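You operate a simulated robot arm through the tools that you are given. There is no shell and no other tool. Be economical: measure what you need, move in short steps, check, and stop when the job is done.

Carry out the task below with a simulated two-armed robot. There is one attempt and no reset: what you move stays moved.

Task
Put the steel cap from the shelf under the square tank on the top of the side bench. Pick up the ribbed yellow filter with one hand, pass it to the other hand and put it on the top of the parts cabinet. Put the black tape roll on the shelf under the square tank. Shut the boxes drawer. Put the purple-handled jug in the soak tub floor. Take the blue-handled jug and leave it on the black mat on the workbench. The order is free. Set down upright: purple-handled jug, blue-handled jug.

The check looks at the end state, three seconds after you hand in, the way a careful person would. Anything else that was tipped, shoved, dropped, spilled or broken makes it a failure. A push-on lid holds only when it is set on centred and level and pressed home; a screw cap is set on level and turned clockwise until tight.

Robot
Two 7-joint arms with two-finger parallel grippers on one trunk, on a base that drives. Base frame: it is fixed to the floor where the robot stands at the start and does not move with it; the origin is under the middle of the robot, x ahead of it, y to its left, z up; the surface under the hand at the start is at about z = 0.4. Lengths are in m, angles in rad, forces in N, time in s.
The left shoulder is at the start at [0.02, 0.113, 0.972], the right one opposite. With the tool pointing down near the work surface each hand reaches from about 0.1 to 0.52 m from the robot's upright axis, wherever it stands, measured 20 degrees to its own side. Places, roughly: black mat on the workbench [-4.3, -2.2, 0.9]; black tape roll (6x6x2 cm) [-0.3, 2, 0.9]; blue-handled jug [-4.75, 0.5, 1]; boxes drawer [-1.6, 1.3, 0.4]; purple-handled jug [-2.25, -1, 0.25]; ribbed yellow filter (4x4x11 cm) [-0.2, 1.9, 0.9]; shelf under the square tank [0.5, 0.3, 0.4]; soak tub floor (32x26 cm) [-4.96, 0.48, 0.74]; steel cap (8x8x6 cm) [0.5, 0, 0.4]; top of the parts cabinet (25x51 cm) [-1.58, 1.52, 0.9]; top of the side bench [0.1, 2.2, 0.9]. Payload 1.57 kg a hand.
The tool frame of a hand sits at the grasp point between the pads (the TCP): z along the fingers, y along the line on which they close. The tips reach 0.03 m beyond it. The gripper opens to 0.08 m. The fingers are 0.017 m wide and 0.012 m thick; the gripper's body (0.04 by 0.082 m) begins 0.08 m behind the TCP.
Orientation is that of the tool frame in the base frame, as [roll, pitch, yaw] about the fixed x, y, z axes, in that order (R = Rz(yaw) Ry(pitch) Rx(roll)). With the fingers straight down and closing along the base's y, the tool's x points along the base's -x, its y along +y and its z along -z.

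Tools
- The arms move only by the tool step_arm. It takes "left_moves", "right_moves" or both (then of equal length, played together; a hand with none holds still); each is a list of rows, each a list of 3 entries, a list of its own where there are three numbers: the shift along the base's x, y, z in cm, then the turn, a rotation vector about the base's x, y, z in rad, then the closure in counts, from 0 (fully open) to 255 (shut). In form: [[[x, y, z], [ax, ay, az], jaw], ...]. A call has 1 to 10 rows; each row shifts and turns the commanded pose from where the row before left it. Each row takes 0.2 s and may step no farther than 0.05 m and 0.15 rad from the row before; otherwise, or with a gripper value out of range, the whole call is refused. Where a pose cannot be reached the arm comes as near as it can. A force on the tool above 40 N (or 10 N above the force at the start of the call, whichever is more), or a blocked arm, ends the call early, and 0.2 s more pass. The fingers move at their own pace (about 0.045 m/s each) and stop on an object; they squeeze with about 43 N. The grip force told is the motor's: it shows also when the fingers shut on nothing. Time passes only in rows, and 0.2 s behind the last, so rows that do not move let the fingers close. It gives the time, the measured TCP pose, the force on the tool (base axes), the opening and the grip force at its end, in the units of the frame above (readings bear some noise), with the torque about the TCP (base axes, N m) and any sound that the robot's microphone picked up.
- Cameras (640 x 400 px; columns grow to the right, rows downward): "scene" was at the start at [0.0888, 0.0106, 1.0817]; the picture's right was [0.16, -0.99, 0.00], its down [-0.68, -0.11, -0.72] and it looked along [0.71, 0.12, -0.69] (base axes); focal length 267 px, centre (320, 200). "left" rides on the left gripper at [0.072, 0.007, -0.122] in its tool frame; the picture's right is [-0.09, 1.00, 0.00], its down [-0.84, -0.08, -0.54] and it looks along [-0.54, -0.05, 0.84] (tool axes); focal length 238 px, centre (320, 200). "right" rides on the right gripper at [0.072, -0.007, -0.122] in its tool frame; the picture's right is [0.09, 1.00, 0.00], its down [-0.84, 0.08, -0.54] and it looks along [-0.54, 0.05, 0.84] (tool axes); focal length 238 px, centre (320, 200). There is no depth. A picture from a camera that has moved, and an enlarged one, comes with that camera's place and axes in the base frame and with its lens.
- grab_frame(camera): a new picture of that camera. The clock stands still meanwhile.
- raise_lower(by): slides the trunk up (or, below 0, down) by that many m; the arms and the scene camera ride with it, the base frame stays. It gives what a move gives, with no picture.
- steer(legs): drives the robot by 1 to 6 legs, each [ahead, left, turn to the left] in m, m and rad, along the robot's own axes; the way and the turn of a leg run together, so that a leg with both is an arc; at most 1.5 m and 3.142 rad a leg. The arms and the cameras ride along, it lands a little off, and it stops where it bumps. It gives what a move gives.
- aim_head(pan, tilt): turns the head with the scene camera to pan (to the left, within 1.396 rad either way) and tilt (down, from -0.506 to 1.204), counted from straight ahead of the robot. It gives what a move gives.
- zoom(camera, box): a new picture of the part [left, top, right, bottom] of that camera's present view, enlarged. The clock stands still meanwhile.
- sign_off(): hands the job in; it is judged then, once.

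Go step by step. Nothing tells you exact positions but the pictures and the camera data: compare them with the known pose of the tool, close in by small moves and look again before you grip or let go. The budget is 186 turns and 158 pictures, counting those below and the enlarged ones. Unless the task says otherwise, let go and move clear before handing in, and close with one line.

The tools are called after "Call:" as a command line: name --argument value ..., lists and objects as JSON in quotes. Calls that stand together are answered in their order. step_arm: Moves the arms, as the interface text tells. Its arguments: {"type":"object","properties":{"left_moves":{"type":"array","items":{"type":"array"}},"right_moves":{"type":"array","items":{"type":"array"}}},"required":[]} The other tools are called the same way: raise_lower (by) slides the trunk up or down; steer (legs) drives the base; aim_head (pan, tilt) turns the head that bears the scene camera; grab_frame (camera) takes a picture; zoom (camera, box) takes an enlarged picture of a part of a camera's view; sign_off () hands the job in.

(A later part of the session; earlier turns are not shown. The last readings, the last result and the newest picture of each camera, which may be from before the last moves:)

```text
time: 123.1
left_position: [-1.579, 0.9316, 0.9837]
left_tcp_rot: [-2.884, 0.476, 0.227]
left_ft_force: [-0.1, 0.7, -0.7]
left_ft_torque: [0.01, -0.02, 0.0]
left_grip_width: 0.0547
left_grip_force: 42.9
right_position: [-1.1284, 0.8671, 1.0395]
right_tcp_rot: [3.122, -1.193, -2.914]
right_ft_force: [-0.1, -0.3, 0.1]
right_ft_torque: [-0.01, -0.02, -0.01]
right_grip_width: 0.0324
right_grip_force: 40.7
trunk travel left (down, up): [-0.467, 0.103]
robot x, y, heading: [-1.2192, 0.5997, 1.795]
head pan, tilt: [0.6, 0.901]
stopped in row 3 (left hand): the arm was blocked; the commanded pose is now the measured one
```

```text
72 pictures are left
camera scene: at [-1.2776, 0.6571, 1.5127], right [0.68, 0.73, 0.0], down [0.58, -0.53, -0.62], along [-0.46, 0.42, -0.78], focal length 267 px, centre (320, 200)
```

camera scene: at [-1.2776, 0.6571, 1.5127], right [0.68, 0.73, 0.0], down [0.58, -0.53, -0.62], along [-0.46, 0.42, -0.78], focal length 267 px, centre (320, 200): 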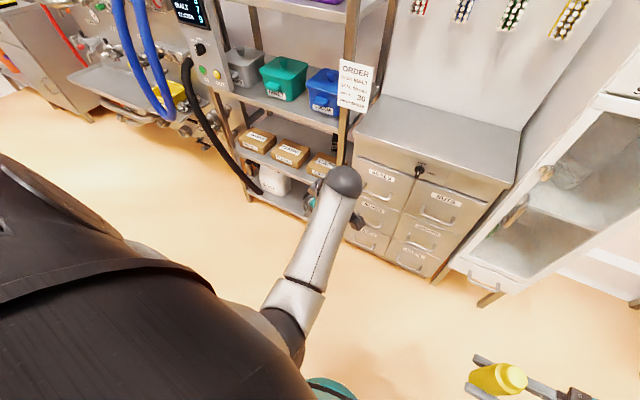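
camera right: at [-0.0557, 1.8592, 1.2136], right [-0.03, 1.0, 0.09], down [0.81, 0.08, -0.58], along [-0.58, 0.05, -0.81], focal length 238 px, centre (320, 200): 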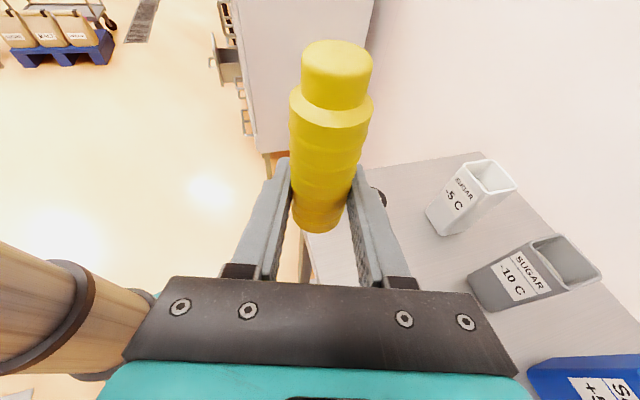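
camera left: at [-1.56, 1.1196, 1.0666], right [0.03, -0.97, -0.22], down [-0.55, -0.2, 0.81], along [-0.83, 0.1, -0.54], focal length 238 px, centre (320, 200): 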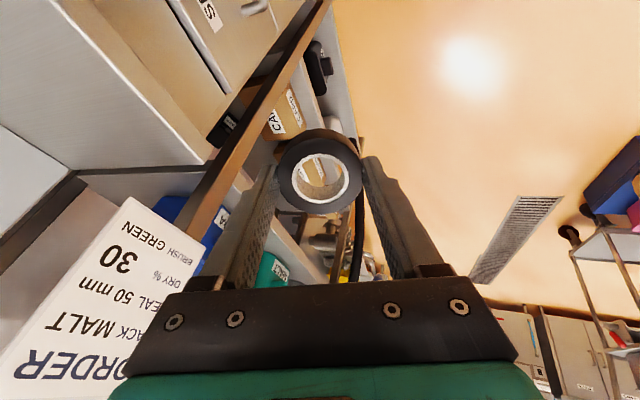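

The elbow is folded in against the torso, caused by the wrist yaw. Unwind the yaw back to the default.

Call:
step_arm --left_moves '[[[0, 0, 0], [0, 0, -0.15], 255], [[0, 0, 0], [0, 0, -0.15], 255], [[0, 0, 0], [0, 0, -0.15], 255], [[0, 0, 0], [0, 0, -0.15], 255], [[0, 0, 0], [0, 0, -0.15], 255], [[0, 0, 0], [0, 0, -0.15], 255]]'

Call:
grab_frame --camera "scene"

```text
time: 124.5
left_position: [-1.5782, 0.9322, 0.9825]
left_tcp_rot: [-2.884, 0.475, -0.675]
left_ft_force: [-0.3, 0.6, -1.3]
left_ft_torque: [0.05, 0.0, -0.04]
left_grip_width: 0.0547
left_grip_force: 43.2
right_position: [-1.1284, 0.8676, 1.0407]
right_tcp_rot: [3.121, -1.192, -2.914]
right_ft_force: [-0.2, 0.0, -1.0]
right_ft_torque: [0.0, -0.01, -0.01]
right_grip_width: 0.0318
right_grip_force: 40.6
trunk travel left (down, up): [-0.467, 0.103]
robot x, y, heading: [-1.2204, 0.5986, 1.794]
head pan, tilt: [0.6, 0.901]
```

```text
71 pictures are left
camera scene: at [-1.2781, 0.6575, 1.5127], right [0.68, 0.73, 0.0], down [0.58, -0.53, -0.62], along [-0.46, 0.42, -0.78], focal length 267 px, centre (320, 200)
```

scene: 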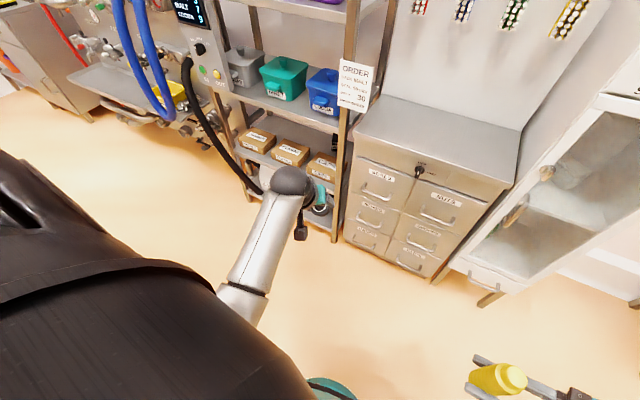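

Call:
step_arm --left_moves '[[[0, 0, 0], [0, 0, -0.15], 255], [[0, 0, 0], [0, 0, -0.15], 255], [[0, 0, 0], [0, 0, -0.15], 255], [[0, 0, 0], [0, 0, -0.15], 255], [[0, 0, 0], [0, 0, -0.08], 255]]'

Call:
grab_frame --camera "scene"

```text
time: 125.7
left_position: [-1.579, 0.9321, 0.9835]
left_tcp_rot: [-2.886, 0.474, -1.355]
left_ft_force: [-0.7, -1.0, -0.7]
left_ft_torque: [-0.01, 0.01, 0.0]
left_grip_width: 0.0545
left_grip_force: 43.1
right_position: [-1.1278, 0.8675, 1.0411]
right_tcp_rot: [3.124, -1.193, -2.912]
right_ft_force: [-0.5, -0.2, -0.7]
right_ft_torque: [0.01, 0.02, 0.03]
right_grip_width: 0.0323
right_grip_force: 40.4
trunk travel left (down, up): [-0.467, 0.103]
robot x, y, heading: [-1.2167, 0.599, 1.796]
head pan, tilt: [0.6, 0.901]
```

```text
70 pictures are left
camera scene: at [-1.2778, 0.6576, 1.5127], right [0.68, 0.73, 0.0], down [0.58, -0.53, -0.62], along [-0.46, 0.42, -0.78], focal length 267 px, centre (320, 200)
```

scene: 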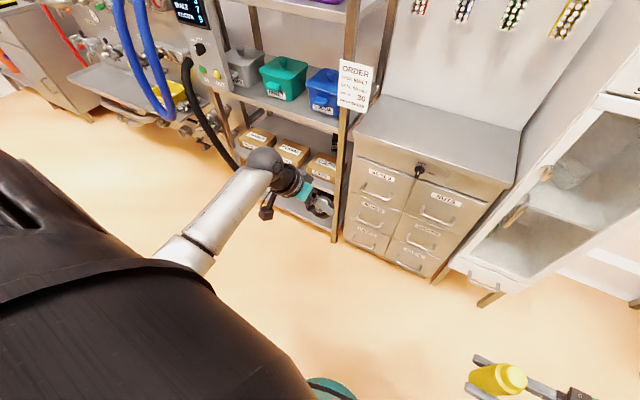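

Call:
step_arm --left_moves '[[[0, -1, 0], [-0.127, 0.04, 0], 255], [[0, -1, 0], [-0.127, 0.04, 0], 255], [[0, -1, 0], [-0.127, 0.04, 0], 255], [[0, -1, 0], [-0.127, 0.04, 0], 255]]'

Call:
aim_head --pan 0.1 --tilt 0.75

Call:
grab_frame --camera "scene"

```text
time: 126.7
left_position: [-1.5779, 0.8917, 0.9841]
left_tcp_rot: [-3.14, -0.001, -1.416]
left_ft_force: [-0.8, -0.2, -1.8]
left_ft_torque: [0.0, -0.01, -0.03]
left_grip_width: 0.0547
left_grip_force: 43.2
right_position: [-1.128, 0.8683, 1.0391]
right_tcp_rot: [3.122, -1.19, -2.915]
right_ft_force: [0.8, -1.0, -1.3]
right_ft_torque: [-0.04, -0.02, 0.03]
right_grip_width: 0.0323
right_grip_force: 41.2
trunk travel left (down, up): [-0.467, 0.103]
robot x, y, heading: [-1.2178, 0.599, 1.793]
head pan, tilt: [0.6, 0.901]
```

```text
time: 127.6
left_position: [-1.5783, 0.8913, 0.9832]
left_tcp_rot: [-3.139, 0.002, -1.415]
left_ft_force: [-0.5, 0.4, -1.1]
left_ft_torque: [0.02, 0.0, 0.01]
left_grip_width: 0.0547
left_grip_force: 43.2
right_position: [-1.1274, 0.867, 1.0401]
right_tcp_rot: [3.122, -1.192, -2.914]
right_ft_force: [-0.3, 0.4, -0.2]
right_ft_torque: [0.02, 0.0, 0.04]
right_grip_width: 0.0324
right_grip_force: 40.4
trunk travel left (down, up): [-0.467, 0.103]
robot x, y, heading: [-1.2149, 0.5971, 1.791]
head pan, tilt: [0.099, 0.75]
```

```text
69 pictures are left
camera scene: at [-1.2487, 0.6849, 1.5246], right [0.95, 0.32, 0.0], down [0.22, -0.65, -0.73], along [-0.23, 0.69, -0.68], focal length 267 px, centre (320, 200)
```

scene: 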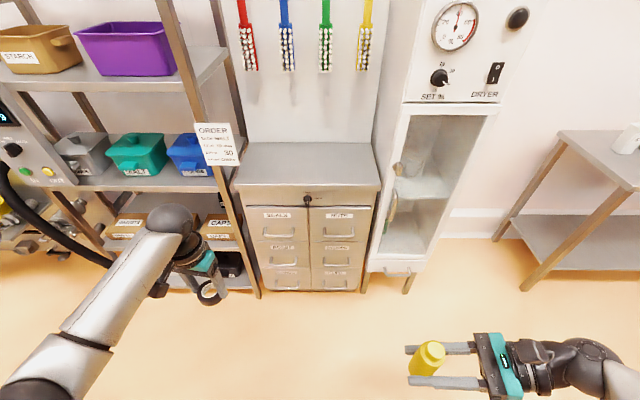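

All clear. Tuck the left hand in and drive up to the cabinet.

Call:
step_arm --left_moves '[[[3.6, -1.5, 1.6], [0, 0, 0], 255], [[3.6, -1.5, 1.6], [0, 0, 0], 255], [[3.6, -1.5, 1.6], [0, 0, 0], 255], [[3.6, -1.5, 1.6], [0, 0, 0], 255], [[3.6, -1.5, 1.6], [0, 0, 0], 255]]'

Call:
steer --legs '[[0.15, 0.12, 0], [0.26, 0, 0]]'

Call:
grab_frame --camera "scene"

```text
time: 128.8
left_position: [-1.3985, 0.8166, 1.0642]
left_tcp_rot: [3.142, 0.002, -1.415]
left_ft_force: [-0.1, -0.4, -0.3]
left_ft_torque: [0.01, 0.01, 0.0]
left_grip_width: 0.0548
left_grip_force: 43.1
right_position: [-1.1268, 0.8669, 1.0391]
right_tcp_rot: [3.122, -1.193, -2.914]
right_ft_force: [0.3, 0.2, 0.2]
right_ft_torque: [0.03, 0.01, 0.02]
right_grip_width: 0.0322
right_grip_force: 40.9
trunk travel left (down, up): [-0.467, 0.103]
robot x, y, heading: [-1.2193, 0.5996, 1.794]
head pan, tilt: [0.099, 0.75]
```

```text
time: 131.8
left_position: [-1.6101, 1.1902, 1.0648]
left_tcp_rot: [-3.14, 0.003, -1.417]
left_ft_force: [0.1, -0.1, -0.2]
left_ft_torque: [-0.03, 0.01, -0.01]
left_grip_width: 0.0545
left_grip_force: 42.9
right_position: [-1.3362, 1.2394, 1.0384]
right_tcp_rot: [3.124, -1.191, -2.917]
right_ft_force: [-0.7, 0.3, -0.2]
right_ft_torque: [-0.02, 0.03, 0.0]
right_grip_width: 0.0324
right_grip_force: 40.5
trunk travel left (down, up): [-0.467, 0.103]
robot x, y, heading: [-1.4254, 0.9689, 1.793]
head pan, tilt: [0.099, 0.75]
```

```text
68 pictures are left
camera scene: at [-1.458, 1.0575, 1.5246], right [0.95, 0.32, 0.0], down [0.22, -0.65, -0.73], along [-0.23, 0.69, -0.68], focal length 267 px, centre (320, 200)
```

scene: 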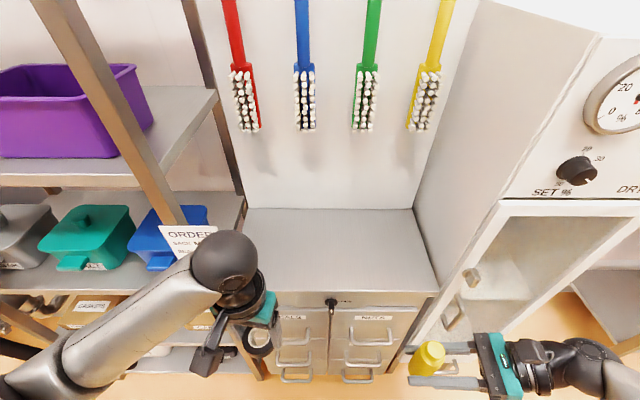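

Advance 7 cm more and extend the right hand over the cabinet top at about [-1.545, 1.475].

Call:
steer --legs '[[0.07, -0.01, 0]]'

Call:
step_arm --right_moves '[[[-3.2, 2.8, 0], [0, 0, 0], 255], [[-3.2, 2.8, 0], [0, 0, 0], 255], [[-3.2, 2.8, 0], [0, 0, 0], 255], [[-3.2, 2.8, 0], [0, 0, 0], 255], [[-3.2, 2.8, 0], [0, 0, 0], 255], [[-3.2, 2.8, 0], [0, 0, 0], 255]]'

Call:
grab_frame --camera "scene"

Call:
grab_frame --camera "right"

```text
time: 132.9
left_position: [-1.6144, 1.2586, 1.064]
left_tcp_rot: [-3.14, 0.001, -1.416]
left_ft_force: [-1.4, 0.1, -0.1]
left_ft_torque: [-0.03, 0.01, 0.03]
left_grip_width: 0.0545
left_grip_force: 42.8
right_position: [-1.3422, 1.3092, 1.0394]
right_tcp_rot: [3.126, -1.193, -2.918]
right_ft_force: [-0.4, -0.1, -0.9]
right_ft_torque: [0.01, 0.0, 0.02]
right_grip_width: 0.0325
right_grip_force: 40.4
trunk travel left (down, up): [-0.467, 0.103]
robot x, y, heading: [-1.431, 1.0365, 1.794]
head pan, tilt: [0.099, 0.75]
```

```text
time: 134.3
left_position: [-1.6151, 1.2588, 1.0642]
left_tcp_rot: [-3.139, 0.0, -1.417]
left_ft_force: [0.1, -0.5, -0.7]
left_ft_torque: [0.0, 0.01, 0.03]
left_grip_width: 0.0549
left_grip_force: 42.6
right_position: [-1.5352, 1.4774, 1.0403]
right_tcp_rot: [3.126, -1.191, -2.92]
right_ft_force: [0.7, 0.0, -0.5]
right_ft_torque: [-0.01, 0.0, -0.02]
right_grip_width: 0.0323
right_grip_force: 40.6
trunk travel left (down, up): [-0.467, 0.103]
robot x, y, heading: [-1.4292, 1.0435, 1.794]
head pan, tilt: [0.099, 0.75]
```

```text
67 pictures are left
camera scene: at [-1.4647, 1.1268, 1.5246], right [0.95, 0.32, 0.0], down [0.22, -0.65, -0.73], along [-0.23, 0.69, -0.68], focal length 267 px, centre (320, 200)
```

scene: 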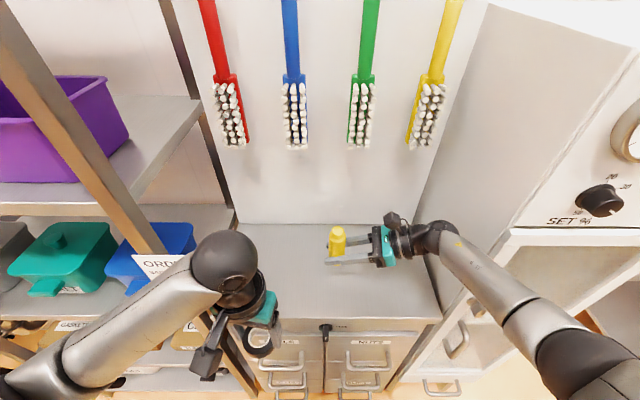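

```text
66 pictures are left
camera right: at [-1.4495, 1.4876, 1.1542], right [-0.24, 0.97, 0.09], down [0.78, 0.25, -0.58], along [-0.58, -0.07, -0.81], focal length 238 px, centre (320, 200)
```

right: 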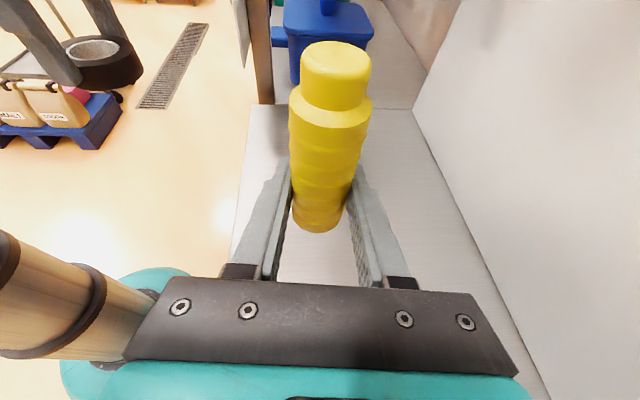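

The filter hangs over the middle of the cabinet top. Lower gently.

Call:
step_arm --right_moves '[[[0, 0, -3], [0, 0, 0], 255], [[0, 0, -3], [0, 0, 0], 255], [[0, 0, -2.5], [0, 0, 0], 255], [[0, 0, -1], [0, 0, 0], 255], [[0, 0, -0.7], [0, 0, 0], 255], [[0, 0, -0.5], [0, 0, 0], 255], [[0, 0, -0.5], [0, 0, 0], 255]]'

Call:
zoom --camera "scene" --box '[240, 180, 480, 330]'

```text
time: 135.9
left_position: [-1.6141, 1.258, 1.0649]
left_tcp_rot: [-3.141, 0.0, -1.419]
left_ft_force: [0.5, -0.4, -0.1]
left_ft_torque: [-0.01, 0.0, -0.03]
left_grip_width: 0.055
left_grip_force: 43.0
right_position: [-1.5355, 1.4555, 0.9453]
right_tcp_rot: [3.121, -1.192, -2.915]
right_ft_force: [-0.4, 0.4, -0.3]
right_ft_torque: [0.01, -0.04, -0.03]
right_grip_width: 0.0321
right_grip_force: 41.1
right hand out of reach, approached as far as the arm can: row 3, 4, 6, 7
trunk travel left (down, up): [-0.467, 0.103]
robot x, y, heading: [-1.4343, 1.0417, 1.791]
head pan, tilt: [0.099, 0.75]
```

```text
2.67 times, centred on (360, 255) of scene
camera zoom: at [-1.4636, 1.1265, 1.5246], right [0.95, 0.32, 0.0], down [0.22, -0.65, -0.73], along [-0.23, 0.69, -0.68], focal length 711 px, centre (213, 53)
```

zoom: 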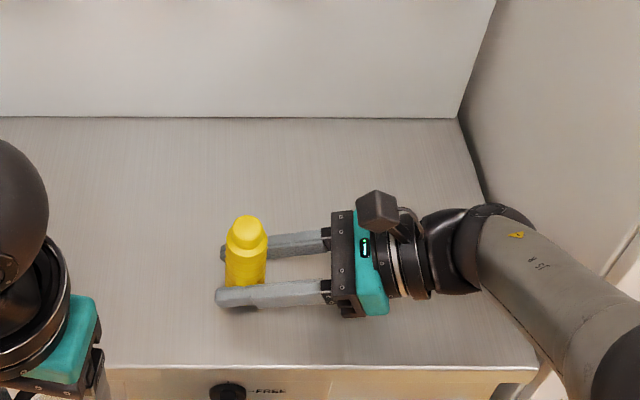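

Reach limit again; lower with the trunk in small steps.

Call:
raise_lower --by -0.015

Call:
raise_lower --by -0.006

Call:
raise_lower --by -0.005

```text
time: 136.5
left_position: [-1.6132, 1.2588, 1.0502]
left_tcp_rot: [-3.141, 0.003, -1.418]
left_ft_force: [-0.2, 0.1, 0.2]
left_ft_torque: [0.0, 0.02, 0.01]
left_grip_width: 0.0546
left_grip_force: 42.9
right_position: [-1.5352, 1.4554, 0.9319]
right_tcp_rot: [3.121, -1.193, -2.916]
right_ft_force: [0.7, -0.4, 0.7]
right_ft_torque: [0.0, -0.01, -0.01]
right_grip_width: 0.0323
right_grip_force: 40.8
trunk travel left (down, up): [-0.452, 0.118]
robot x, y, heading: [-1.4303, 1.0379, 1.788]
head pan, tilt: [0.099, 0.75]
```

```text
time: 137.0
left_position: [-1.6145, 1.2564, 1.0456]
left_tcp_rot: [-3.141, 0.003, -1.418]
left_ft_force: [-0.2, 0.1, -0.9]
left_ft_torque: [0.04, 0.01, 0.02]
left_grip_width: 0.0547
left_grip_force: 43.0
right_position: [-1.5358, 1.4563, 0.93]
right_tcp_rot: [3.102, -1.203, -2.899]
right_ft_force: [6.5, -2.6, 32.0]
right_ft_torque: [-0.22, -0.31, 0.02]
right_grip_width: 0.0327
right_grip_force: 40.6
trunk travel left (down, up): [-0.446, 0.124]
robot x, y, heading: [-1.4361, 1.0406, 1.793]
head pan, tilt: [0.099, 0.75]
```

```text
time: 137.6
left_position: [-1.6128, 1.2568, 1.04]
left_tcp_rot: [-3.141, 0.003, -1.418]
left_ft_force: [-0.1, -0.7, -0.1]
left_ft_torque: [0.04, 0.02, 0.04]
left_grip_width: 0.0546
left_grip_force: 43.3
right_position: [-1.5368, 1.4555, 0.9243]
right_tcp_rot: [3.11, -1.202, -2.904]
right_ft_force: [2.4, -2.2, 31.1]
right_ft_torque: [-0.17, 0.09, -0.01]
right_grip_width: 0.0324
right_grip_force: 41.0
trunk travel left (down, up): [-0.441, 0.129]
robot x, y, heading: [-1.4317, 1.041, 1.793]
head pan, tilt: [0.099, 0.75]
```

Contact with the top (z≈0.90). Relieve a little, check, then open.

Call:
raise_lower --by 0.005

Call:
zoom --camera "scene" --box '[280, 200, 400, 300]'

Call:
grab_frame --camera "right"

```text
time: 138.1
left_position: [-1.6151, 1.2575, 1.0446]
left_tcp_rot: [-3.141, 0.002, -1.414]
left_ft_force: [-0.4, -0.2, 0.2]
left_ft_torque: [0.01, -0.01, 0.03]
left_grip_width: 0.0545
left_grip_force: 43.3
right_position: [-1.5351, 1.454, 0.9241]
right_tcp_rot: [3.124, -1.194, -2.917]
right_ft_force: [-3.8, 1.0, 10.8]
right_ft_torque: [-0.03, 0.31, -0.04]
right_grip_width: 0.0323
right_grip_force: 40.9
trunk travel left (down, up): [-0.446, 0.124]
robot x, y, heading: [-1.4327, 1.0399, 1.791]
head pan, tilt: [0.099, 0.75]
```

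```text
4.00 times, centred on (340, 250) of scene
camera zoom: at [-1.4635, 1.1257, 1.5036], right [0.95, 0.32, 0.0], down [0.22, -0.65, -0.73], along [-0.23, 0.69, -0.68], focal length 1067 px, centre (240, 0)
```

zoom: 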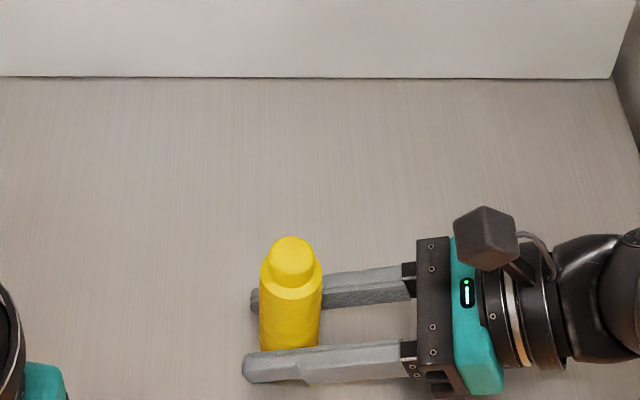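

```text
63 pictures are left
camera right: at [-1.4499, 1.4659, 1.0378], right [-0.24, 0.97, 0.09], down [0.78, 0.25, -0.58], along [-0.58, -0.07, -0.81], focal length 238 px, centre (320, 200)
```

right: 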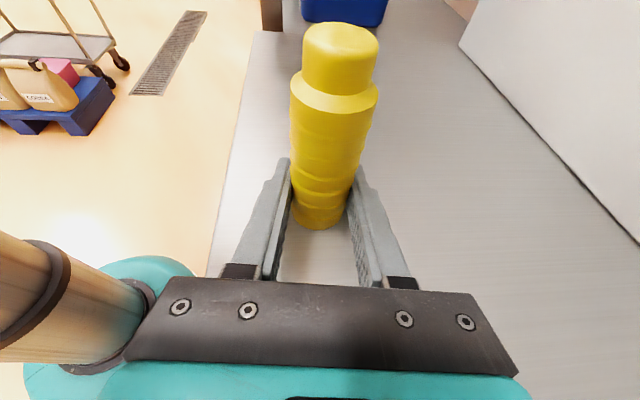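

The filter stands on the cabinet. Relieve 2 mm, open, then lift straight up with the trunk (fingers straddle the filter fore and aft).

Call:
raise_lower --by 0.002

Call:
step_arm --right_moves '[[[0, 0, 0], [0, 0, 0], 0], [[0, 0, 0], [0, 0, 0], 0], [[0, 0, 0], [0, 0, 0], 0], [[0, 0, 0], [0, 0, 0], 0]]'

Call:
raise_lower --by 0.122

Call:
grab_frame --camera "scene"

```text
time: 138.6
left_position: [-1.614, 1.2574, 1.0455]
left_tcp_rot: [-3.14, 0.001, -1.419]
left_ft_force: [-0.3, -0.2, -0.9]
left_ft_torque: [0.03, 0.02, -0.02]
left_grip_width: 0.0546
left_grip_force: 43.0
right_position: [-1.5327, 1.4546, 0.9244]
right_tcp_rot: [3.13, -1.186, -2.922]
right_ft_force: [1.6, -0.9, 1.1]
right_ft_torque: [-0.05, 0.03, 0.03]
right_grip_width: 0.0323
right_grip_force: 40.2
trunk travel left (down, up): [-0.448, 0.122]
robot x, y, heading: [-1.4325, 1.0432, 1.792]
head pan, tilt: [0.099, 0.75]
```

```text
time: 139.6
left_position: [-1.6133, 1.2591, 1.045]
left_tcp_rot: [-3.139, 0.002, -1.415]
left_ft_force: [0.2, 0.5, -0.5]
left_ft_torque: [-0.02, -0.02, 0.03]
left_grip_width: 0.0545
left_grip_force: 42.9
right_position: [-1.5349, 1.4557, 0.9262]
right_tcp_rot: [3.121, -1.192, -2.914]
right_ft_force: [0.3, 0.2, 0.4]
right_ft_torque: [-0.03, 0.02, -0.02]
right_grip_width: 0.0799
right_grip_force: 0.0
trunk travel left (down, up): [-0.448, 0.122]
robot x, y, heading: [-1.4348, 1.0424, 1.79]
head pan, tilt: [0.099, 0.75]
```

```text
time: 141.2
left_position: [-1.6133, 1.2588, 1.1684]
left_tcp_rot: [-3.14, 0.002, -1.419]
left_ft_force: [-0.3, -0.3, -0.6]
left_ft_torque: [-0.02, -0.01, 0.0]
left_grip_width: 0.0548
left_grip_force: 42.9
right_position: [-1.5348, 1.456, 1.0485]
right_tcp_rot: [3.124, -1.192, -2.915]
right_ft_force: [0.2, 0.2, 0.5]
right_ft_torque: [-0.04, -0.03, 0.04]
right_grip_width: 0.0798
right_grip_force: 0.1
trunk travel left (down, up): [-0.57, 0.0]
robot x, y, heading: [-1.4337, 1.042, 1.793]
head pan, tilt: [0.099, 0.75]
```

```text
62 pictures are left
camera scene: at [-1.4635, 1.1266, 1.6275], right [0.95, 0.32, 0.0], down [0.22, -0.65, -0.73], along [-0.23, 0.69, -0.68], focal length 267 px, centre (320, 200)
```

scene: 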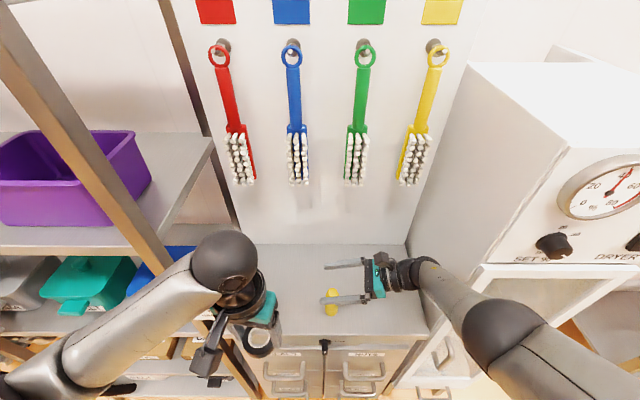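

The filter stands upright; my fingers are 2 cm above its top. Back straight away.

Call:
steer --legs '[[-0.35, 0, 0]]'

Call:
grab_frame --camera "scene"

```text
time: 143.4
left_position: [-1.5368, 0.9157, 1.1673]
left_tcp_rot: [-3.141, 0.001, -1.422]
left_ft_force: [0.3, 0.3, -1.2]
left_ft_torque: [0.04, 0.01, -0.04]
left_grip_width: 0.0548
left_grip_force: 42.7
right_position: [-1.4575, 1.1121, 1.0482]
right_tcp_rot: [3.12, -1.192, -2.917]
right_ft_force: [0.4, -0.9, -0.3]
right_ft_torque: [0.01, -0.01, -0.02]
right_grip_width: 0.0798
right_grip_force: 0.1
trunk travel left (down, up): [-0.57, 0.0]
robot x, y, heading: [-1.3517, 0.6964, 1.791]
head pan, tilt: [0.099, 0.75]
```

```text
61 pictures are left
camera scene: at [-1.3863, 0.7835, 1.6277], right [0.95, 0.31, 0.0], down [0.21, -0.65, -0.73], along [-0.23, 0.69, -0.68], focal length 267 px, centre (320, 200)
```

scene: 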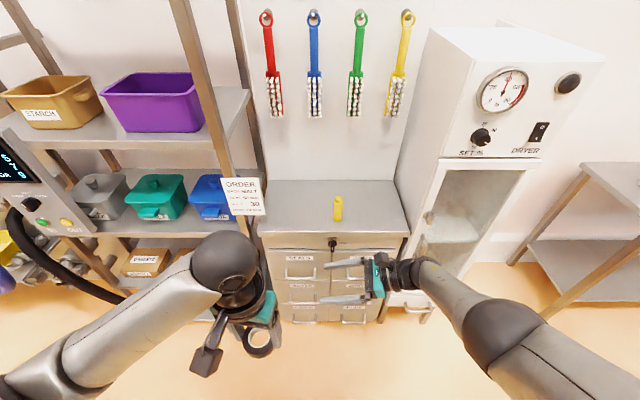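

Filter done, drawers all shut. Restore the right hand to its default downward orientation.

Call:
step_arm --right_moves '[[[2, -1.5, 0], [0, 0, 0], 0], [[2, -1.5, 0], [0, 0, 0], 0], [[2, -1.5, 0], [0.033, -0.146, 0], 0], [[2, -1.5, 0], [0.033, -0.146, 0], 0], [[2, -1, 0], [0.033, -0.146, 0], 0], [[2, 0, 0], [0.033, -0.146, 0], 0], [[0, 0, 0], [0.033, -0.146, 0], 0], [[0, 0, 0], [0.033, -0.146, 0], 0], [[0, 0, 0], [0.033, -0.146, 0], 0], [[0, 0, 0], [0.033, -0.146, 0], 0]]'

Call:
step_arm --right_moves '[[[0, 0, 0], [0, 0, 0.15], 0], [[0, 0, 0], [0, 0, 0.15], 0], [[0, 0, 0], [0, 0, 0.15], 0], [[0, 0, 0], [0, 0, 0.15], 0], [[0, 0, 0], [0, 0, 0.15], 0], [[0, 0, 0], [0, 0, 0.15], 0], [[0, 0, 0], [0, 0, 0.15], 0], [[0, 0, 0], [0, 0, 0.15], 0], [[0, 0, 0], [0, 0, 0.15], 0], [[0, 0, 0], [0, 0, 0.15], 0]]'

```text
time: 145.6
left_position: [-1.5371, 0.9161, 1.1665]
left_tcp_rot: [-3.139, 0.002, -1.421]
left_ft_force: [-0.1, 0.8, -0.1]
left_ft_torque: [0.0, 0.0, 0.0]
left_grip_width: 0.0547
left_grip_force: 43.0
right_position: [-1.3386, 1.0442, 1.0489]
right_tcp_rot: [3.123, 0.009, -2.919]
right_ft_force: [0.8, -0.3, -0.4]
right_ft_torque: [0.0, -0.02, 0.01]
right_grip_width: 0.0799
right_grip_force: 0.0
trunk travel left (down, up): [-0.57, 0.0]
robot x, y, heading: [-1.3557, 0.7027, 1.792]
head pan, tilt: [0.099, 0.75]
```

```text
time: 147.8
left_position: [-1.5358, 0.9174, 1.1686]
left_tcp_rot: [-3.139, 0.002, -1.419]
left_ft_force: [0.1, -0.5, -1.1]
left_ft_torque: [0.01, 0.0, -0.02]
left_grip_width: 0.0547
left_grip_force: 42.5
right_position: [-1.3376, 1.0431, 1.0481]
right_tcp_rot: [3.123, 0.004, -1.417]
right_ft_force: [-0.2, 0.3, -0.2]
right_ft_torque: [0.02, 0.01, 0.01]
right_grip_width: 0.0802
right_grip_force: 0.0
trunk travel left (down, up): [-0.57, 0.0]
robot x, y, heading: [-1.3579, 0.6981, 1.79]
head pan, tilt: [0.099, 0.75]
```

Right hand restored. Now back, turn toward the tank and look.

Call:
steer --legs '[[-0.15, 0, 0], [0, 0, -1.79]]'

Call:
aim_head --pan -0.15 --tilt 0.55

Call:
grab_frame --camera "scene"

```text
time: 153.5
left_position: [-1.0692, 0.6792, 1.1675]
left_tcp_rot: [-3.139, 0.001, 3.068]
left_ft_force: [0.0, 0.1, -0.5]
left_ft_torque: [0.01, 0.0, 0.01]
left_grip_width: 0.0548
left_grip_force: 42.8
right_position: [-0.9891, 0.457, 1.0485]
right_tcp_rot: [3.122, 0.005, 3.07]
right_ft_force: [0.1, 0.1, 0.6]
right_ft_torque: [0.03, -0.02, -0.03]
right_grip_width: 0.08
right_grip_force: 0.0
trunk travel left (down, up): [-0.57, 0.0]
robot x, y, heading: [-1.3238, 0.5483, -0.003]
head pan, tilt: [0.099, 0.75]
```

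```text
time: 154.3
left_position: [-1.0693, 0.6787, 1.1668]
left_tcp_rot: [-3.139, 0.002, 3.069]
left_ft_force: [0.1, -0.4, 0.5]
left_ft_torque: [0.01, -0.02, 0.02]
left_grip_width: 0.0548
left_grip_force: 43.0
right_position: [-0.9894, 0.4565, 1.0484]
right_tcp_rot: [3.122, 0.007, 3.068]
right_ft_force: [-0.5, 0.3, 0.0]
right_ft_torque: [0.01, 0.01, -0.01]
right_grip_width: 0.0802
right_grip_force: 0.1
trunk travel left (down, up): [-0.57, 0.0]
robot x, y, heading: [-1.3242, 0.553, -0.006]
head pan, tilt: [-0.15, 0.55]
```

```text
60 pictures are left
camera scene: at [-1.2267, 0.5351, 1.645], right [-0.15, -0.99, 0.0], down [-0.52, 0.08, -0.85], along [0.84, -0.13, -0.52], focal length 267 px, centre (320, 200)
```

scene: 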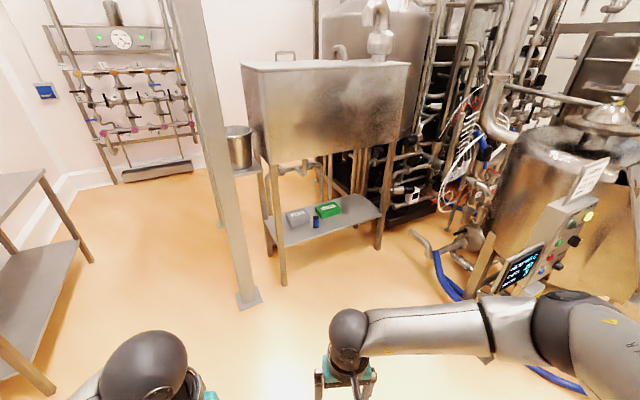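

The way to the tank is clear (hose and kettle stay to the right). Drive over and lower the trunk.

Call:
steer --legs '[[0.87, -0.55, 0]]'

Call:
raise_lower --by -0.4

Call:
step_arm --left_moves '[[[0, 0, 3], [0, 0, 0], 255], [[0, 0, 3], [0, 0, 0], 255], [[0, 0, 3], [0, 0, 0], 255]]' --right_moves '[[[-1, -2, 3], [0, 0, 0], 0], [[-1, -2, 4], [0, 0, 0], 0], [[-1, -2, 4], [0, 0, 0], 0]]'

Call:
raise_lower --by -0.14

Call:
aim_head --pan 0.1 --tilt 0.7

Call:
grab_frame --camera "scene"

```text
time: 159.6
left_position: [-0.2111, 0.1268, 1.1681]
left_tcp_rot: [-3.138, 0.002, 3.061]
left_ft_force: [-0.6, -0.5, -0.4]
left_ft_torque: [0.02, 0.02, 0.0]
left_grip_width: 0.0549
left_grip_force: 42.8
right_position: [-0.1344, -0.096, 1.0489]
right_tcp_rot: [3.124, 0.005, 3.062]
right_ft_force: [0.2, 0.8, 0.0]
right_ft_torque: [-0.02, -0.01, 0.0]
right_grip_width: 0.0801
right_grip_force: 0.1
trunk travel left (down, up): [-0.57, 0.0]
robot x, y, heading: [-0.4637, 0.0015, -0.013]
head pan, tilt: [-0.15, 0.55]
```

```text
time: 163.4
left_position: [-0.2114, 0.1282, 0.7682]
left_tcp_rot: [-3.14, 0.002, 3.06]
left_ft_force: [-0.2, 0.0, -0.8]
left_ft_torque: [0.0, 0.01, -0.02]
left_grip_width: 0.0548
left_grip_force: 43.2
right_position: [-0.1345, -0.0953, 0.647]
right_tcp_rot: [3.122, 0.006, 3.061]
right_ft_force: [0.2, -0.7, 0.9]
right_ft_torque: [-0.01, 0.04, -0.02]
right_grip_width: 0.0801
right_grip_force: 0.1
trunk travel left (down, up): [-0.17, 0.4]
robot x, y, heading: [-0.4661, 0.0017, -0.014]
head pan, tilt: [-0.15, 0.55]
```

```text
time: 164.2
left_position: [-0.2122, 0.1272, 0.8564]
left_tcp_rot: [-3.141, 0.003, 3.061]
left_ft_force: [-0.7, -1.0, -1.2]
left_ft_torque: [-0.02, -0.03, 0.0]
left_grip_width: 0.0545
left_grip_force: 43.0
right_position: [-0.1639, -0.1566, 0.7592]
right_tcp_rot: [3.125, 0.004, 3.062]
right_ft_force: [-0.6, 0.8, 0.7]
right_ft_torque: [0.01, -0.03, 0.0]
right_grip_width: 0.0799
right_grip_force: 0.2
trunk travel left (down, up): [-0.17, 0.4]
robot x, y, heading: [-0.4686, -0.0002, -0.014]
head pan, tilt: [-0.15, 0.55]
```

```text
time: 165.9
left_position: [-0.2109, 0.1266, 0.7163]
left_tcp_rot: [-3.139, 0.002, 3.06]
left_ft_force: [0.3, 0.3, -0.2]
left_ft_torque: [-0.04, 0.0, 0.03]
left_grip_width: 0.0549
left_grip_force: 43.0
right_position: [-0.1658, -0.1559, 0.6189]
right_tcp_rot: [3.122, 0.004, 3.062]
right_ft_force: [0.3, 0.9, 0.2]
right_ft_torque: [0.02, -0.01, -0.03]
right_grip_width: 0.0801
right_grip_force: 0.0
trunk travel left (down, up): [-0.03, 0.54]
robot x, y, heading: [-0.4681, 0.0027, -0.011]
head pan, tilt: [-0.15, 0.55]
```

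```text
time: 166.7
left_position: [-0.2112, 0.1271, 0.7185]
left_tcp_rot: [-3.14, 0.002, 3.058]
left_ft_force: [-0.1, -0.5, -0.6]
left_ft_torque: [-0.02, -0.02, -0.01]
left_grip_width: 0.0546
left_grip_force: 43.3
right_position: [-0.1655, -0.1562, 0.6193]
right_tcp_rot: [3.123, 0.006, 3.062]
right_ft_force: [-0.4, -0.1, -0.7]
right_ft_torque: [-0.01, 0.02, -0.01]
right_grip_width: 0.0798
right_grip_force: 0.2
trunk travel left (down, up): [-0.03, 0.54]
robot x, y, heading: [-0.468, 0.0041, -0.01]
head pan, tilt: [0.099, 0.7]
```

```text
59 pictures are left
camera scene: at [-0.3744, 0.0059, 1.0919], right [0.09, -1.0, 0.0], down [-0.64, -0.06, -0.77], along [0.76, 0.07, -0.64], focal length 267 px, centre (320, 200)
```

scene: 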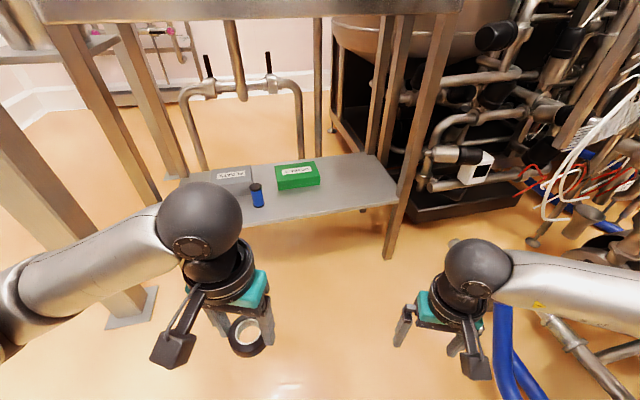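

Shelf's front edge passes x≈0.39 at y=0.03; I'll set the tape at about [0.50, 0.03]. Drive in.

Call:
steer --legs '[[0.5, 0, 0]]'

Call:
step_arm --left_moves '[[[3.4, -1.4, -2], [0, 0, 0], 255], [[3.4, -1.4, -2], [0, 0, 0], 255], [[3.4, -1.4, -2], [0, 0, 0], 255], [[3.4, -1.4, -2], [0, 0, 0], 255], [[3.4, -1.4, -2], [0, 0, 0], 255], [[3.4, -1.4, -2], [0, 0, 0], 255]]'

Call:
grab_frame --camera "left"

```text
time: 169.6
left_position: [0.2817, 0.1213, 0.7168]
left_tcp_rot: [-3.141, 0.001, 3.059]
left_ft_force: [-0.5, -0.2, -1.0]
left_ft_torque: [-0.01, -0.01, 0.01]
left_grip_width: 0.0549
left_grip_force: 42.3
right_position: [0.3277, -0.1624, 0.6181]
right_tcp_rot: [3.123, 0.004, 3.061]
right_ft_force: [0.7, -0.1, -0.1]
right_ft_torque: [0.0, 0.01, 0.0]
right_grip_width: 0.08
right_grip_force: 0.0
trunk travel left (down, up): [-0.03, 0.54]
robot x, y, heading: [0.0272, -0.0055, -0.011]
head pan, tilt: [0.099, 0.7]
```

```text
time: 171.0
left_position: [0.4858, 0.0373, 0.5978]
left_tcp_rot: [-3.14, 0.003, 3.058]
left_ft_force: [-0.3, -0.4, -0.1]
left_ft_torque: [-0.02, 0.02, -0.03]
left_grip_width: 0.0546
left_grip_force: 42.6
right_position: [0.3291, -0.1629, 0.6194]
right_tcp_rot: [3.123, 0.005, 3.06]
right_ft_force: [-0.1, 0.5, 0.4]
right_ft_torque: [-0.02, 0.01, 0.04]
right_grip_width: 0.0801
right_grip_force: 0.0
trunk travel left (down, up): [-0.03, 0.54]
robot x, y, heading: [0.0262, -0.0026, -0.012]
head pan, tilt: [0.099, 0.7]
```

```text
58 pictures are left
camera left: at [0.4149, 0.0498, 0.7192], right [0.17, 0.98, 0.0], down [0.83, -0.15, 0.54], along [0.54, -0.1, -0.84], focal length 238 px, centre (320, 200)
```

left: 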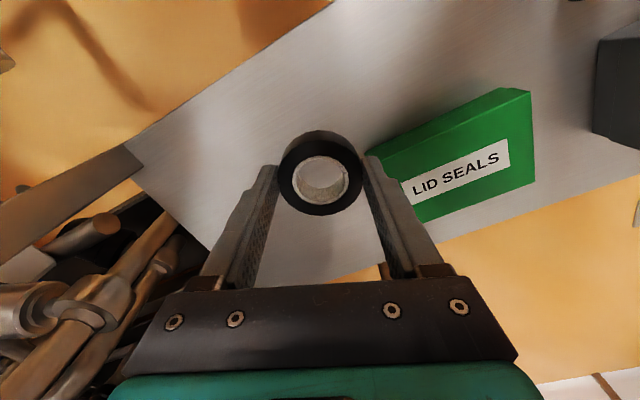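

Shift right a bit to clear the green box, and descend.

Call:
step_arm --left_moves '[[[-0.5, -2, -2], [0, 0, 0], 255], [[-0.5, -2, -3], [0, 0, 0], 255], [[0, 0, -3], [0, 0, 0], 255], [[0, 0, -3], [0, 0, 0], 255], [[0, 0, -2.5], [0, 0, 0], 255]]'

Call:
grab_frame --camera "left"

```text
time: 172.2
left_position: [0.4762, -0.0033, 0.4612]
left_tcp_rot: [-3.139, 0.004, 3.059]
left_ft_force: [0.0, -0.3, 0.0]
left_ft_torque: [-0.03, 0.0, 0.01]
left_grip_width: 0.0546
left_grip_force: 43.7
right_position: [0.3276, -0.1632, 0.6191]
right_tcp_rot: [3.121, 0.005, 3.062]
right_ft_force: [-0.6, -0.1, -0.3]
right_ft_torque: [-0.04, -0.01, -0.01]
right_grip_width: 0.0799
right_grip_force: 0.0
trunk travel left (down, up): [-0.03, 0.54]
robot x, y, heading: [0.0258, -0.009, -0.015]
head pan, tilt: [0.099, 0.7]
```

```text
57 pictures are left
camera left: at [0.4047, 0.0097, 0.5826], right [0.17, 0.98, 0.0], down [0.83, -0.14, 0.54], along [0.54, -0.1, -0.84], focal length 238 px, centre (320, 200)
```

left: 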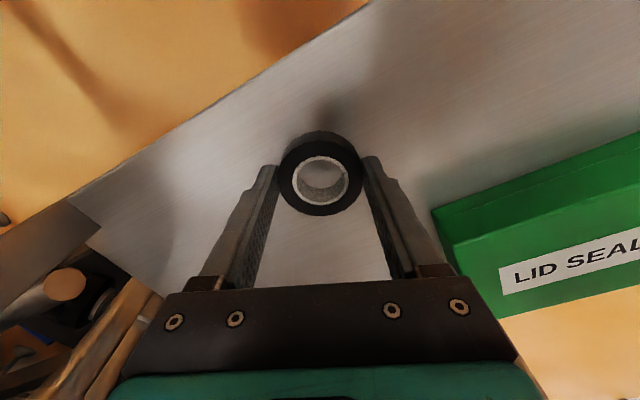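

Call:
step_arm --left_moves '[[[0, 0, -0.8], [0, 0, 0], 255], [[0, 0, -0.6], [0, 0, 0], 255], [[0, 0, -0.4], [0, 0, 0], 255], [[0, 0, -0.4], [0, 0, 0], 255], [[0, 0, -0.3], [0, 0, 0], 255]]'

```text
time: 173.4
left_position: [0.4726, -0.0016, 0.4419]
left_tcp_rot: [-3.14, 0.002, 3.061]
left_ft_force: [-0.2, 0.7, -1.0]
left_ft_torque: [0.02, 0.02, -0.02]
left_grip_width: 0.0545
left_grip_force: 43.3
left hand out of reach, approached as far as the arm can: row 5
right_position: [0.3275, -0.1624, 0.6196]
right_tcp_rot: [3.123, 0.006, 3.061]
right_ft_force: [-0.2, -0.1, -0.4]
right_ft_torque: [0.04, 0.01, -0.01]
right_grip_width: 0.0799
right_grip_force: 0.0
trunk travel left (down, up): [-0.03, 0.54]
robot x, y, heading: [0.0268, -0.0021, -0.011]
head pan, tilt: [0.099, 0.7]
```

Just above the shelf and at the reach limit; use the trunk for the last millimetres.

Call:
raise_lower --by -0.005

Call:
raise_lower --by -0.004

```text
time: 173.9
left_position: [0.4737, -0.0012, 0.4369]
left_tcp_rot: [-3.141, 0.004, 3.06]
left_ft_force: [-2.9, 1.1, 11.1]
left_ft_torque: [0.1, -0.25, 0.06]
left_grip_width: 0.0549
left_grip_force: 43.7
right_position: [0.3272, -0.1622, 0.6143]
right_tcp_rot: [3.124, 0.007, 3.06]
right_ft_force: [-0.2, -0.2, 0.1]
right_ft_torque: [0.01, 0.01, -0.02]
right_grip_width: 0.0801
right_grip_force: 0.0
trunk travel left (down, up): [-0.025, 0.545]
robot x, y, heading: [0.024, -0.0066, -0.012]
head pan, tilt: [0.099, 0.7]
```

```text
time: 174.4
left_position: [0.4741, -0.0026, 0.4344]
left_tcp_rot: [-3.139, 0.008, 3.06]
left_ft_force: [-8.2, 5.1, 35.5]
left_ft_torque: [0.15, 0.12, 0.03]
left_grip_width: 0.0548
left_grip_force: 43.3
right_position: [0.3268, -0.1626, 0.6103]
right_tcp_rot: [3.123, 0.01, 3.06]
right_ft_force: [-0.1, 0.0, 0.0]
right_ft_torque: [-0.03, -0.01, 0.01]
right_grip_width: 0.0799
right_grip_force: 0.1
trunk travel left (down, up): [-0.021, 0.549]
robot x, y, heading: [0.0249, -0.0074, -0.009]
head pan, tilt: [0.099, 0.7]
```

Contact. Relieve, open the gripper, and lift off with the trunk.

Call:
raise_lower --by 0.004

Call:
step_arm --left_moves '[[[0, 0, 0], [0, 0, 0], 0], [[0, 0, 0], [0, 0, 0], 0], [[0, 0, 0], [0, 0, 0], 0]]'

Call:
raise_lower --by 0.1

Call:
grab_frame --camera "left"

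```text
time: 175.0
left_position: [0.4725, -0.0019, 0.4353]
left_tcp_rot: [-3.139, 0.004, 3.062]
left_ft_force: [2.9, -0.1, 7.8]
left_ft_torque: [-0.06, -0.34, -0.03]
left_grip_width: 0.0549
left_grip_force: 42.7
right_position: [0.3292, -0.1628, 0.6134]
right_tcp_rot: [3.122, 0.006, 3.063]
right_ft_force: [-0.5, -0.2, 0.2]
right_ft_torque: [-0.02, 0.01, -0.03]
right_grip_width: 0.0799
right_grip_force: 0.0
trunk travel left (down, up): [-0.025, 0.545]
robot x, y, heading: [0.0234, -0.0069, -0.009]
head pan, tilt: [0.099, 0.7]
```

```text
time: 175.8
left_position: [0.4727, -0.0005, 0.4358]
left_tcp_rot: [3.141, 0.003, 3.06]
left_ft_force: [-0.3, -0.6, 0.3]
left_ft_torque: [0.0, 0.02, -0.01]
left_grip_width: 0.0802
left_grip_force: 0.0
right_position: [0.3283, -0.1626, 0.6139]
right_tcp_rot: [3.123, 0.006, 3.062]
right_ft_force: [-0.6, -0.8, -0.9]
right_ft_torque: [0.0, 0.01, 0.02]
right_grip_width: 0.08
right_grip_force: 0.0
trunk travel left (down, up): [-0.025, 0.545]
robot x, y, heading: [0.0283, -0.0072, -0.014]
head pan, tilt: [0.099, 0.7]
```

```text
time: 177.1
left_position: [0.4723, -0.0001, 0.5365]
left_tcp_rot: [-3.139, 0.0, 3.062]
left_ft_force: [0.9, -0.2, -0.7]
left_ft_torque: [0.0, 0.03, 0.04]
left_grip_width: 0.0798
left_grip_force: 0.1
right_position: [0.3276, -0.1624, 0.7133]
right_tcp_rot: [3.122, 0.008, 3.061]
right_ft_force: [-0.4, 0.1, -0.4]
right_ft_torque: [0.0, -0.02, 0.03]
right_grip_width: 0.0799
right_grip_force: 0.1
trunk travel left (down, up): [-0.125, 0.445]
robot x, y, heading: [0.0267, -0.0019, -0.008]
head pan, tilt: [0.099, 0.7]
```

```text
56 pictures are left
camera left: at [0.4021, 0.0113, 0.6579], right [0.17, 0.98, 0.0], down [0.83, -0.14, 0.54], along [0.54, -0.09, -0.84], focal length 238 px, centre (320, 200)
```

left: 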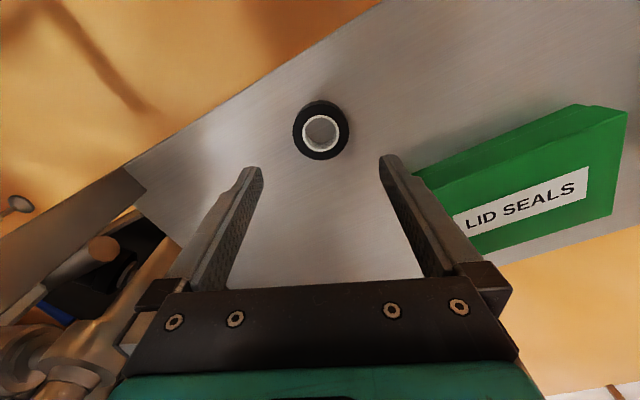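

Tape delivered. Back out, turn around and look for the purple jug.

Call:
steer --legs '[[-0.6, 0, 0], [0, 0, 3.0]]'

Call:
step_arm --left_moves '[[[0, -2, -2], [0, 0, 0], 0], [[2, -2, 0], [0, 0, 0], 0], [[2, -2, 2], [0, 0, 0], 0], [[2, -2, 3], [0, 0, 0], 0], [[2, 0, 4], [0, 0, 0], 0]]'

Call:
aim_head --pan 0.3 --tilt 0.35

Call:
grab_frame --camera "scene"

```text
time: 187.5
left_position: [-1.0194, 0.0672, 0.538]
left_tcp_rot: [-3.141, 0.001, -0.234]
left_ft_force: [0.1, 0.9, -0.2]
left_ft_torque: [-0.02, -0.01, -0.03]
left_grip_width: 0.08
left_grip_force: 0.0
right_position: [-0.8535, 0.2062, 0.7141]
right_tcp_rot: [3.123, 0.005, -0.232]
right_ft_force: [-0.5, 0.2, 0.7]
right_ft_torque: [0.01, 0.01, -0.02]
right_grip_width: 0.0799
right_grip_force: 0.2
trunk travel left (down, up): [-0.125, 0.445]
robot x, y, heading: [-0.5773, 0.0069, 2.975]
head pan, tilt: [0.099, 0.7]
```

```text
time: 188.7
left_position: [-1.0173, 0.0361, 0.5141]
left_tcp_rot: [3.141, 0.0, -0.233]
left_ft_force: [-0.4, 0.4, -0.3]
left_ft_torque: [0.01, 0.0, 0.0]
left_grip_width: 0.0801
left_grip_force: 0.0
left hand out of reach, approached as far as the arm can: row 1, 2, 3, 4, 5
right_position: [-0.8532, 0.2044, 0.7127]
right_tcp_rot: [3.123, 0.007, -0.232]
right_ft_force: [-1.0, -0.5, -0.2]
right_ft_torque: [0.03, -0.03, 0.0]
right_grip_width: 0.0801
right_grip_force: 0.1
trunk travel left (down, up): [-0.125, 0.445]
robot x, y, heading: [-0.579, 0.0075, 2.979]
head pan, tilt: [0.099, 0.7]
```

```text
time: 189.5
left_position: [-1.0164, 0.0373, 0.5153]
left_tcp_rot: [-3.141, 0.002, -0.233]
left_ft_force: [0.7, 0.0, -0.5]
left_ft_torque: [0.04, 0.03, 0.03]
left_grip_width: 0.08
left_grip_force: 0.2
right_position: [-0.8518, 0.2057, 0.714]
right_tcp_rot: [3.122, 0.005, -0.234]
right_ft_force: [0.3, 0.0, 0.3]
right_ft_torque: [0.04, 0.01, 0.01]
right_grip_width: 0.08
right_grip_force: 0.1
trunk travel left (down, up): [-0.125, 0.445]
robot x, y, heading: [-0.5738, 0.005, 2.975]
head pan, tilt: [0.3, 0.351]
```

```text
55 pictures are left
camera scene: at [-0.6824, -0.0098, 1.2182], right [-0.14, 0.99, 0.0], down [0.34, 0.05, -0.94], along [-0.93, -0.13, -0.34], focal length 267 px, centre (320, 200)
```

scene: 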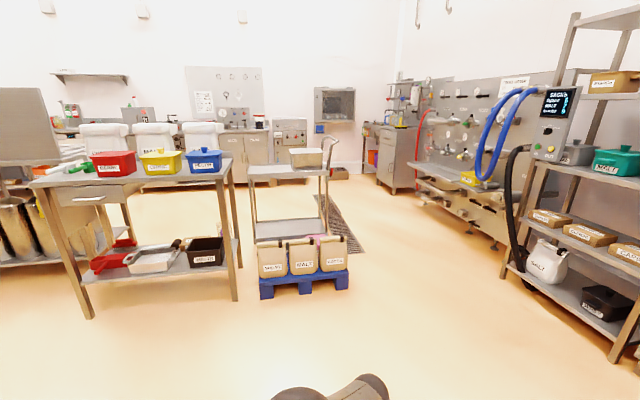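

Call:
zoom --camera "scene" --box '[60, 200, 380, 320]'

Call:
step_arm --left_moves '[[[0, -3, -3], [0, 0, 0], 0], [[0, -3, -3], [0, 0, 0], 0], [[2, -2, 0], [0, 0, 0], 0], [[2, -2, 0], [0, 0, 0], 0], [[3, 0, 0], [0, 0, 0], 0]]'

```text
2.00 times, centred on (220, 260) of scene
camera zoom: at [-0.6824, -0.0098, 1.2182], right [-0.14, 0.99, 0.0], down [0.34, 0.05, -0.94], along [-0.93, -0.13, -0.34], focal length 533 px, centre (520, 80)
```

zoom: 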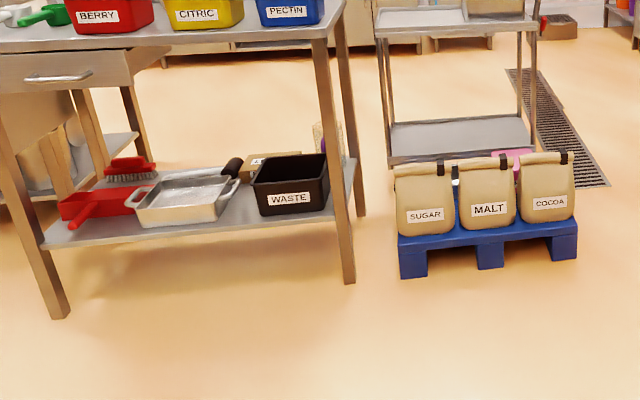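

```text
time: 190.7
left_position: [-0.9624, -0.0562, 0.4266]
left_tcp_rot: [-3.14, 0.002, -0.232]
left_ft_force: [-0.1, -0.9, 0.1]
left_ft_torque: [0.0, -0.03, -0.01]
left_grip_width: 0.0796
left_grip_force: 0.1
left hand out of reach, approached as far as the arm can: row 1, 2, 3, 4, 5
right_position: [-0.8527, 0.2057, 0.7144]
right_tcp_rot: [3.122, 0.005, -0.232]
right_ft_force: [0.1, 0.3, -0.6]
right_ft_torque: [-0.01, 0.02, 0.0]
right_grip_width: 0.0801
right_grip_force: 0.0
trunk travel left (down, up): [-0.125, 0.445]
robot x, y, heading: [-0.5806, 0.0035, 2.978]
head pan, tilt: [0.3, 0.351]
```

The purple jug is on the table's lower shelf behind the WASTE bin, reachable best from the table's far side. First free the left arm with outward moves.

Call:
step_arm --left_moves '[[[-0.5, -3, 0], [0, 0, 0], 0], [[-0.5, -3, 0], [0, 0, 0], 0], [[2, -2.5, 0], [0, 0, 0], 0], [[2, -2.5, 0], [0, 0, 0], 0], [[3, 0, 0], [0, 0, 0], 0], [[2, 0, 3], [0, 0, 0], 0], [[0, 0, 4], [0, 0, 0], 0], [[0, 0, 4], [0, 0, 0], 0]]'

```text
time: 192.5
left_position: [-0.9701, -0.1651, 0.4177]
left_tcp_rot: [3.142, 0.001, -0.235]
left_ft_force: [-0.7, 0.1, 0.8]
left_ft_torque: [0.01, 0.01, 0.0]
left_grip_width: 0.0798
left_grip_force: 0.0
left hand out of reach, approached as far as the arm can: row 3, 4, 5, 6, 7, 8
right_position: [-0.8526, 0.2048, 0.7134]
right_tcp_rot: [3.123, 0.006, -0.231]
right_ft_force: [0.0, 0.0, -0.1]
right_ft_torque: [-0.03, -0.01, 0.02]
right_grip_width: 0.0798
right_grip_force: 0.0
trunk travel left (down, up): [-0.125, 0.445]
robot x, y, heading: [-0.5779, 0.0023, 2.976]
head pan, tilt: [0.3, 0.351]
```

Call:
step_arm --left_moves '[[[0, 0, 0], [0.025, 0.148, 0], 0], [[0, 0, 0], [0.025, 0.148, 0], 0], [[0, 0, 0], [0.025, 0.148, 0], 0], [[2, 0, 3], [0, 0, 0], 0], [[2, 0, 4], [0, 0, 0], 0], [[0, 0, 4], [0, 0, 0], 0]]'

```text
time: 193.9
left_position: [-1.006, -0.1633, 0.4005]
left_tcp_rot: [3.11, 0.452, -0.241]
left_ft_force: [0.1, -0.5, -0.1]
left_ft_torque: [-0.01, 0.01, 0.0]
left_grip_width: 0.0801
left_grip_force: 0.1
left hand out of reach, approached as far as the arm can: row 1, 2, 3, 4, 5, 6
right_position: [-0.8512, 0.205, 0.7136]
right_tcp_rot: [3.122, 0.006, -0.233]
right_ft_force: [-0.3, 0.3, 0.0]
right_ft_torque: [-0.01, 0.0, 0.01]
right_grip_width: 0.0798
right_grip_force: 0.0
trunk travel left (down, up): [-0.125, 0.445]
robot x, y, heading: [-0.5807, 0.0049, 2.978]
head pan, tilt: [0.3, 0.351]
```

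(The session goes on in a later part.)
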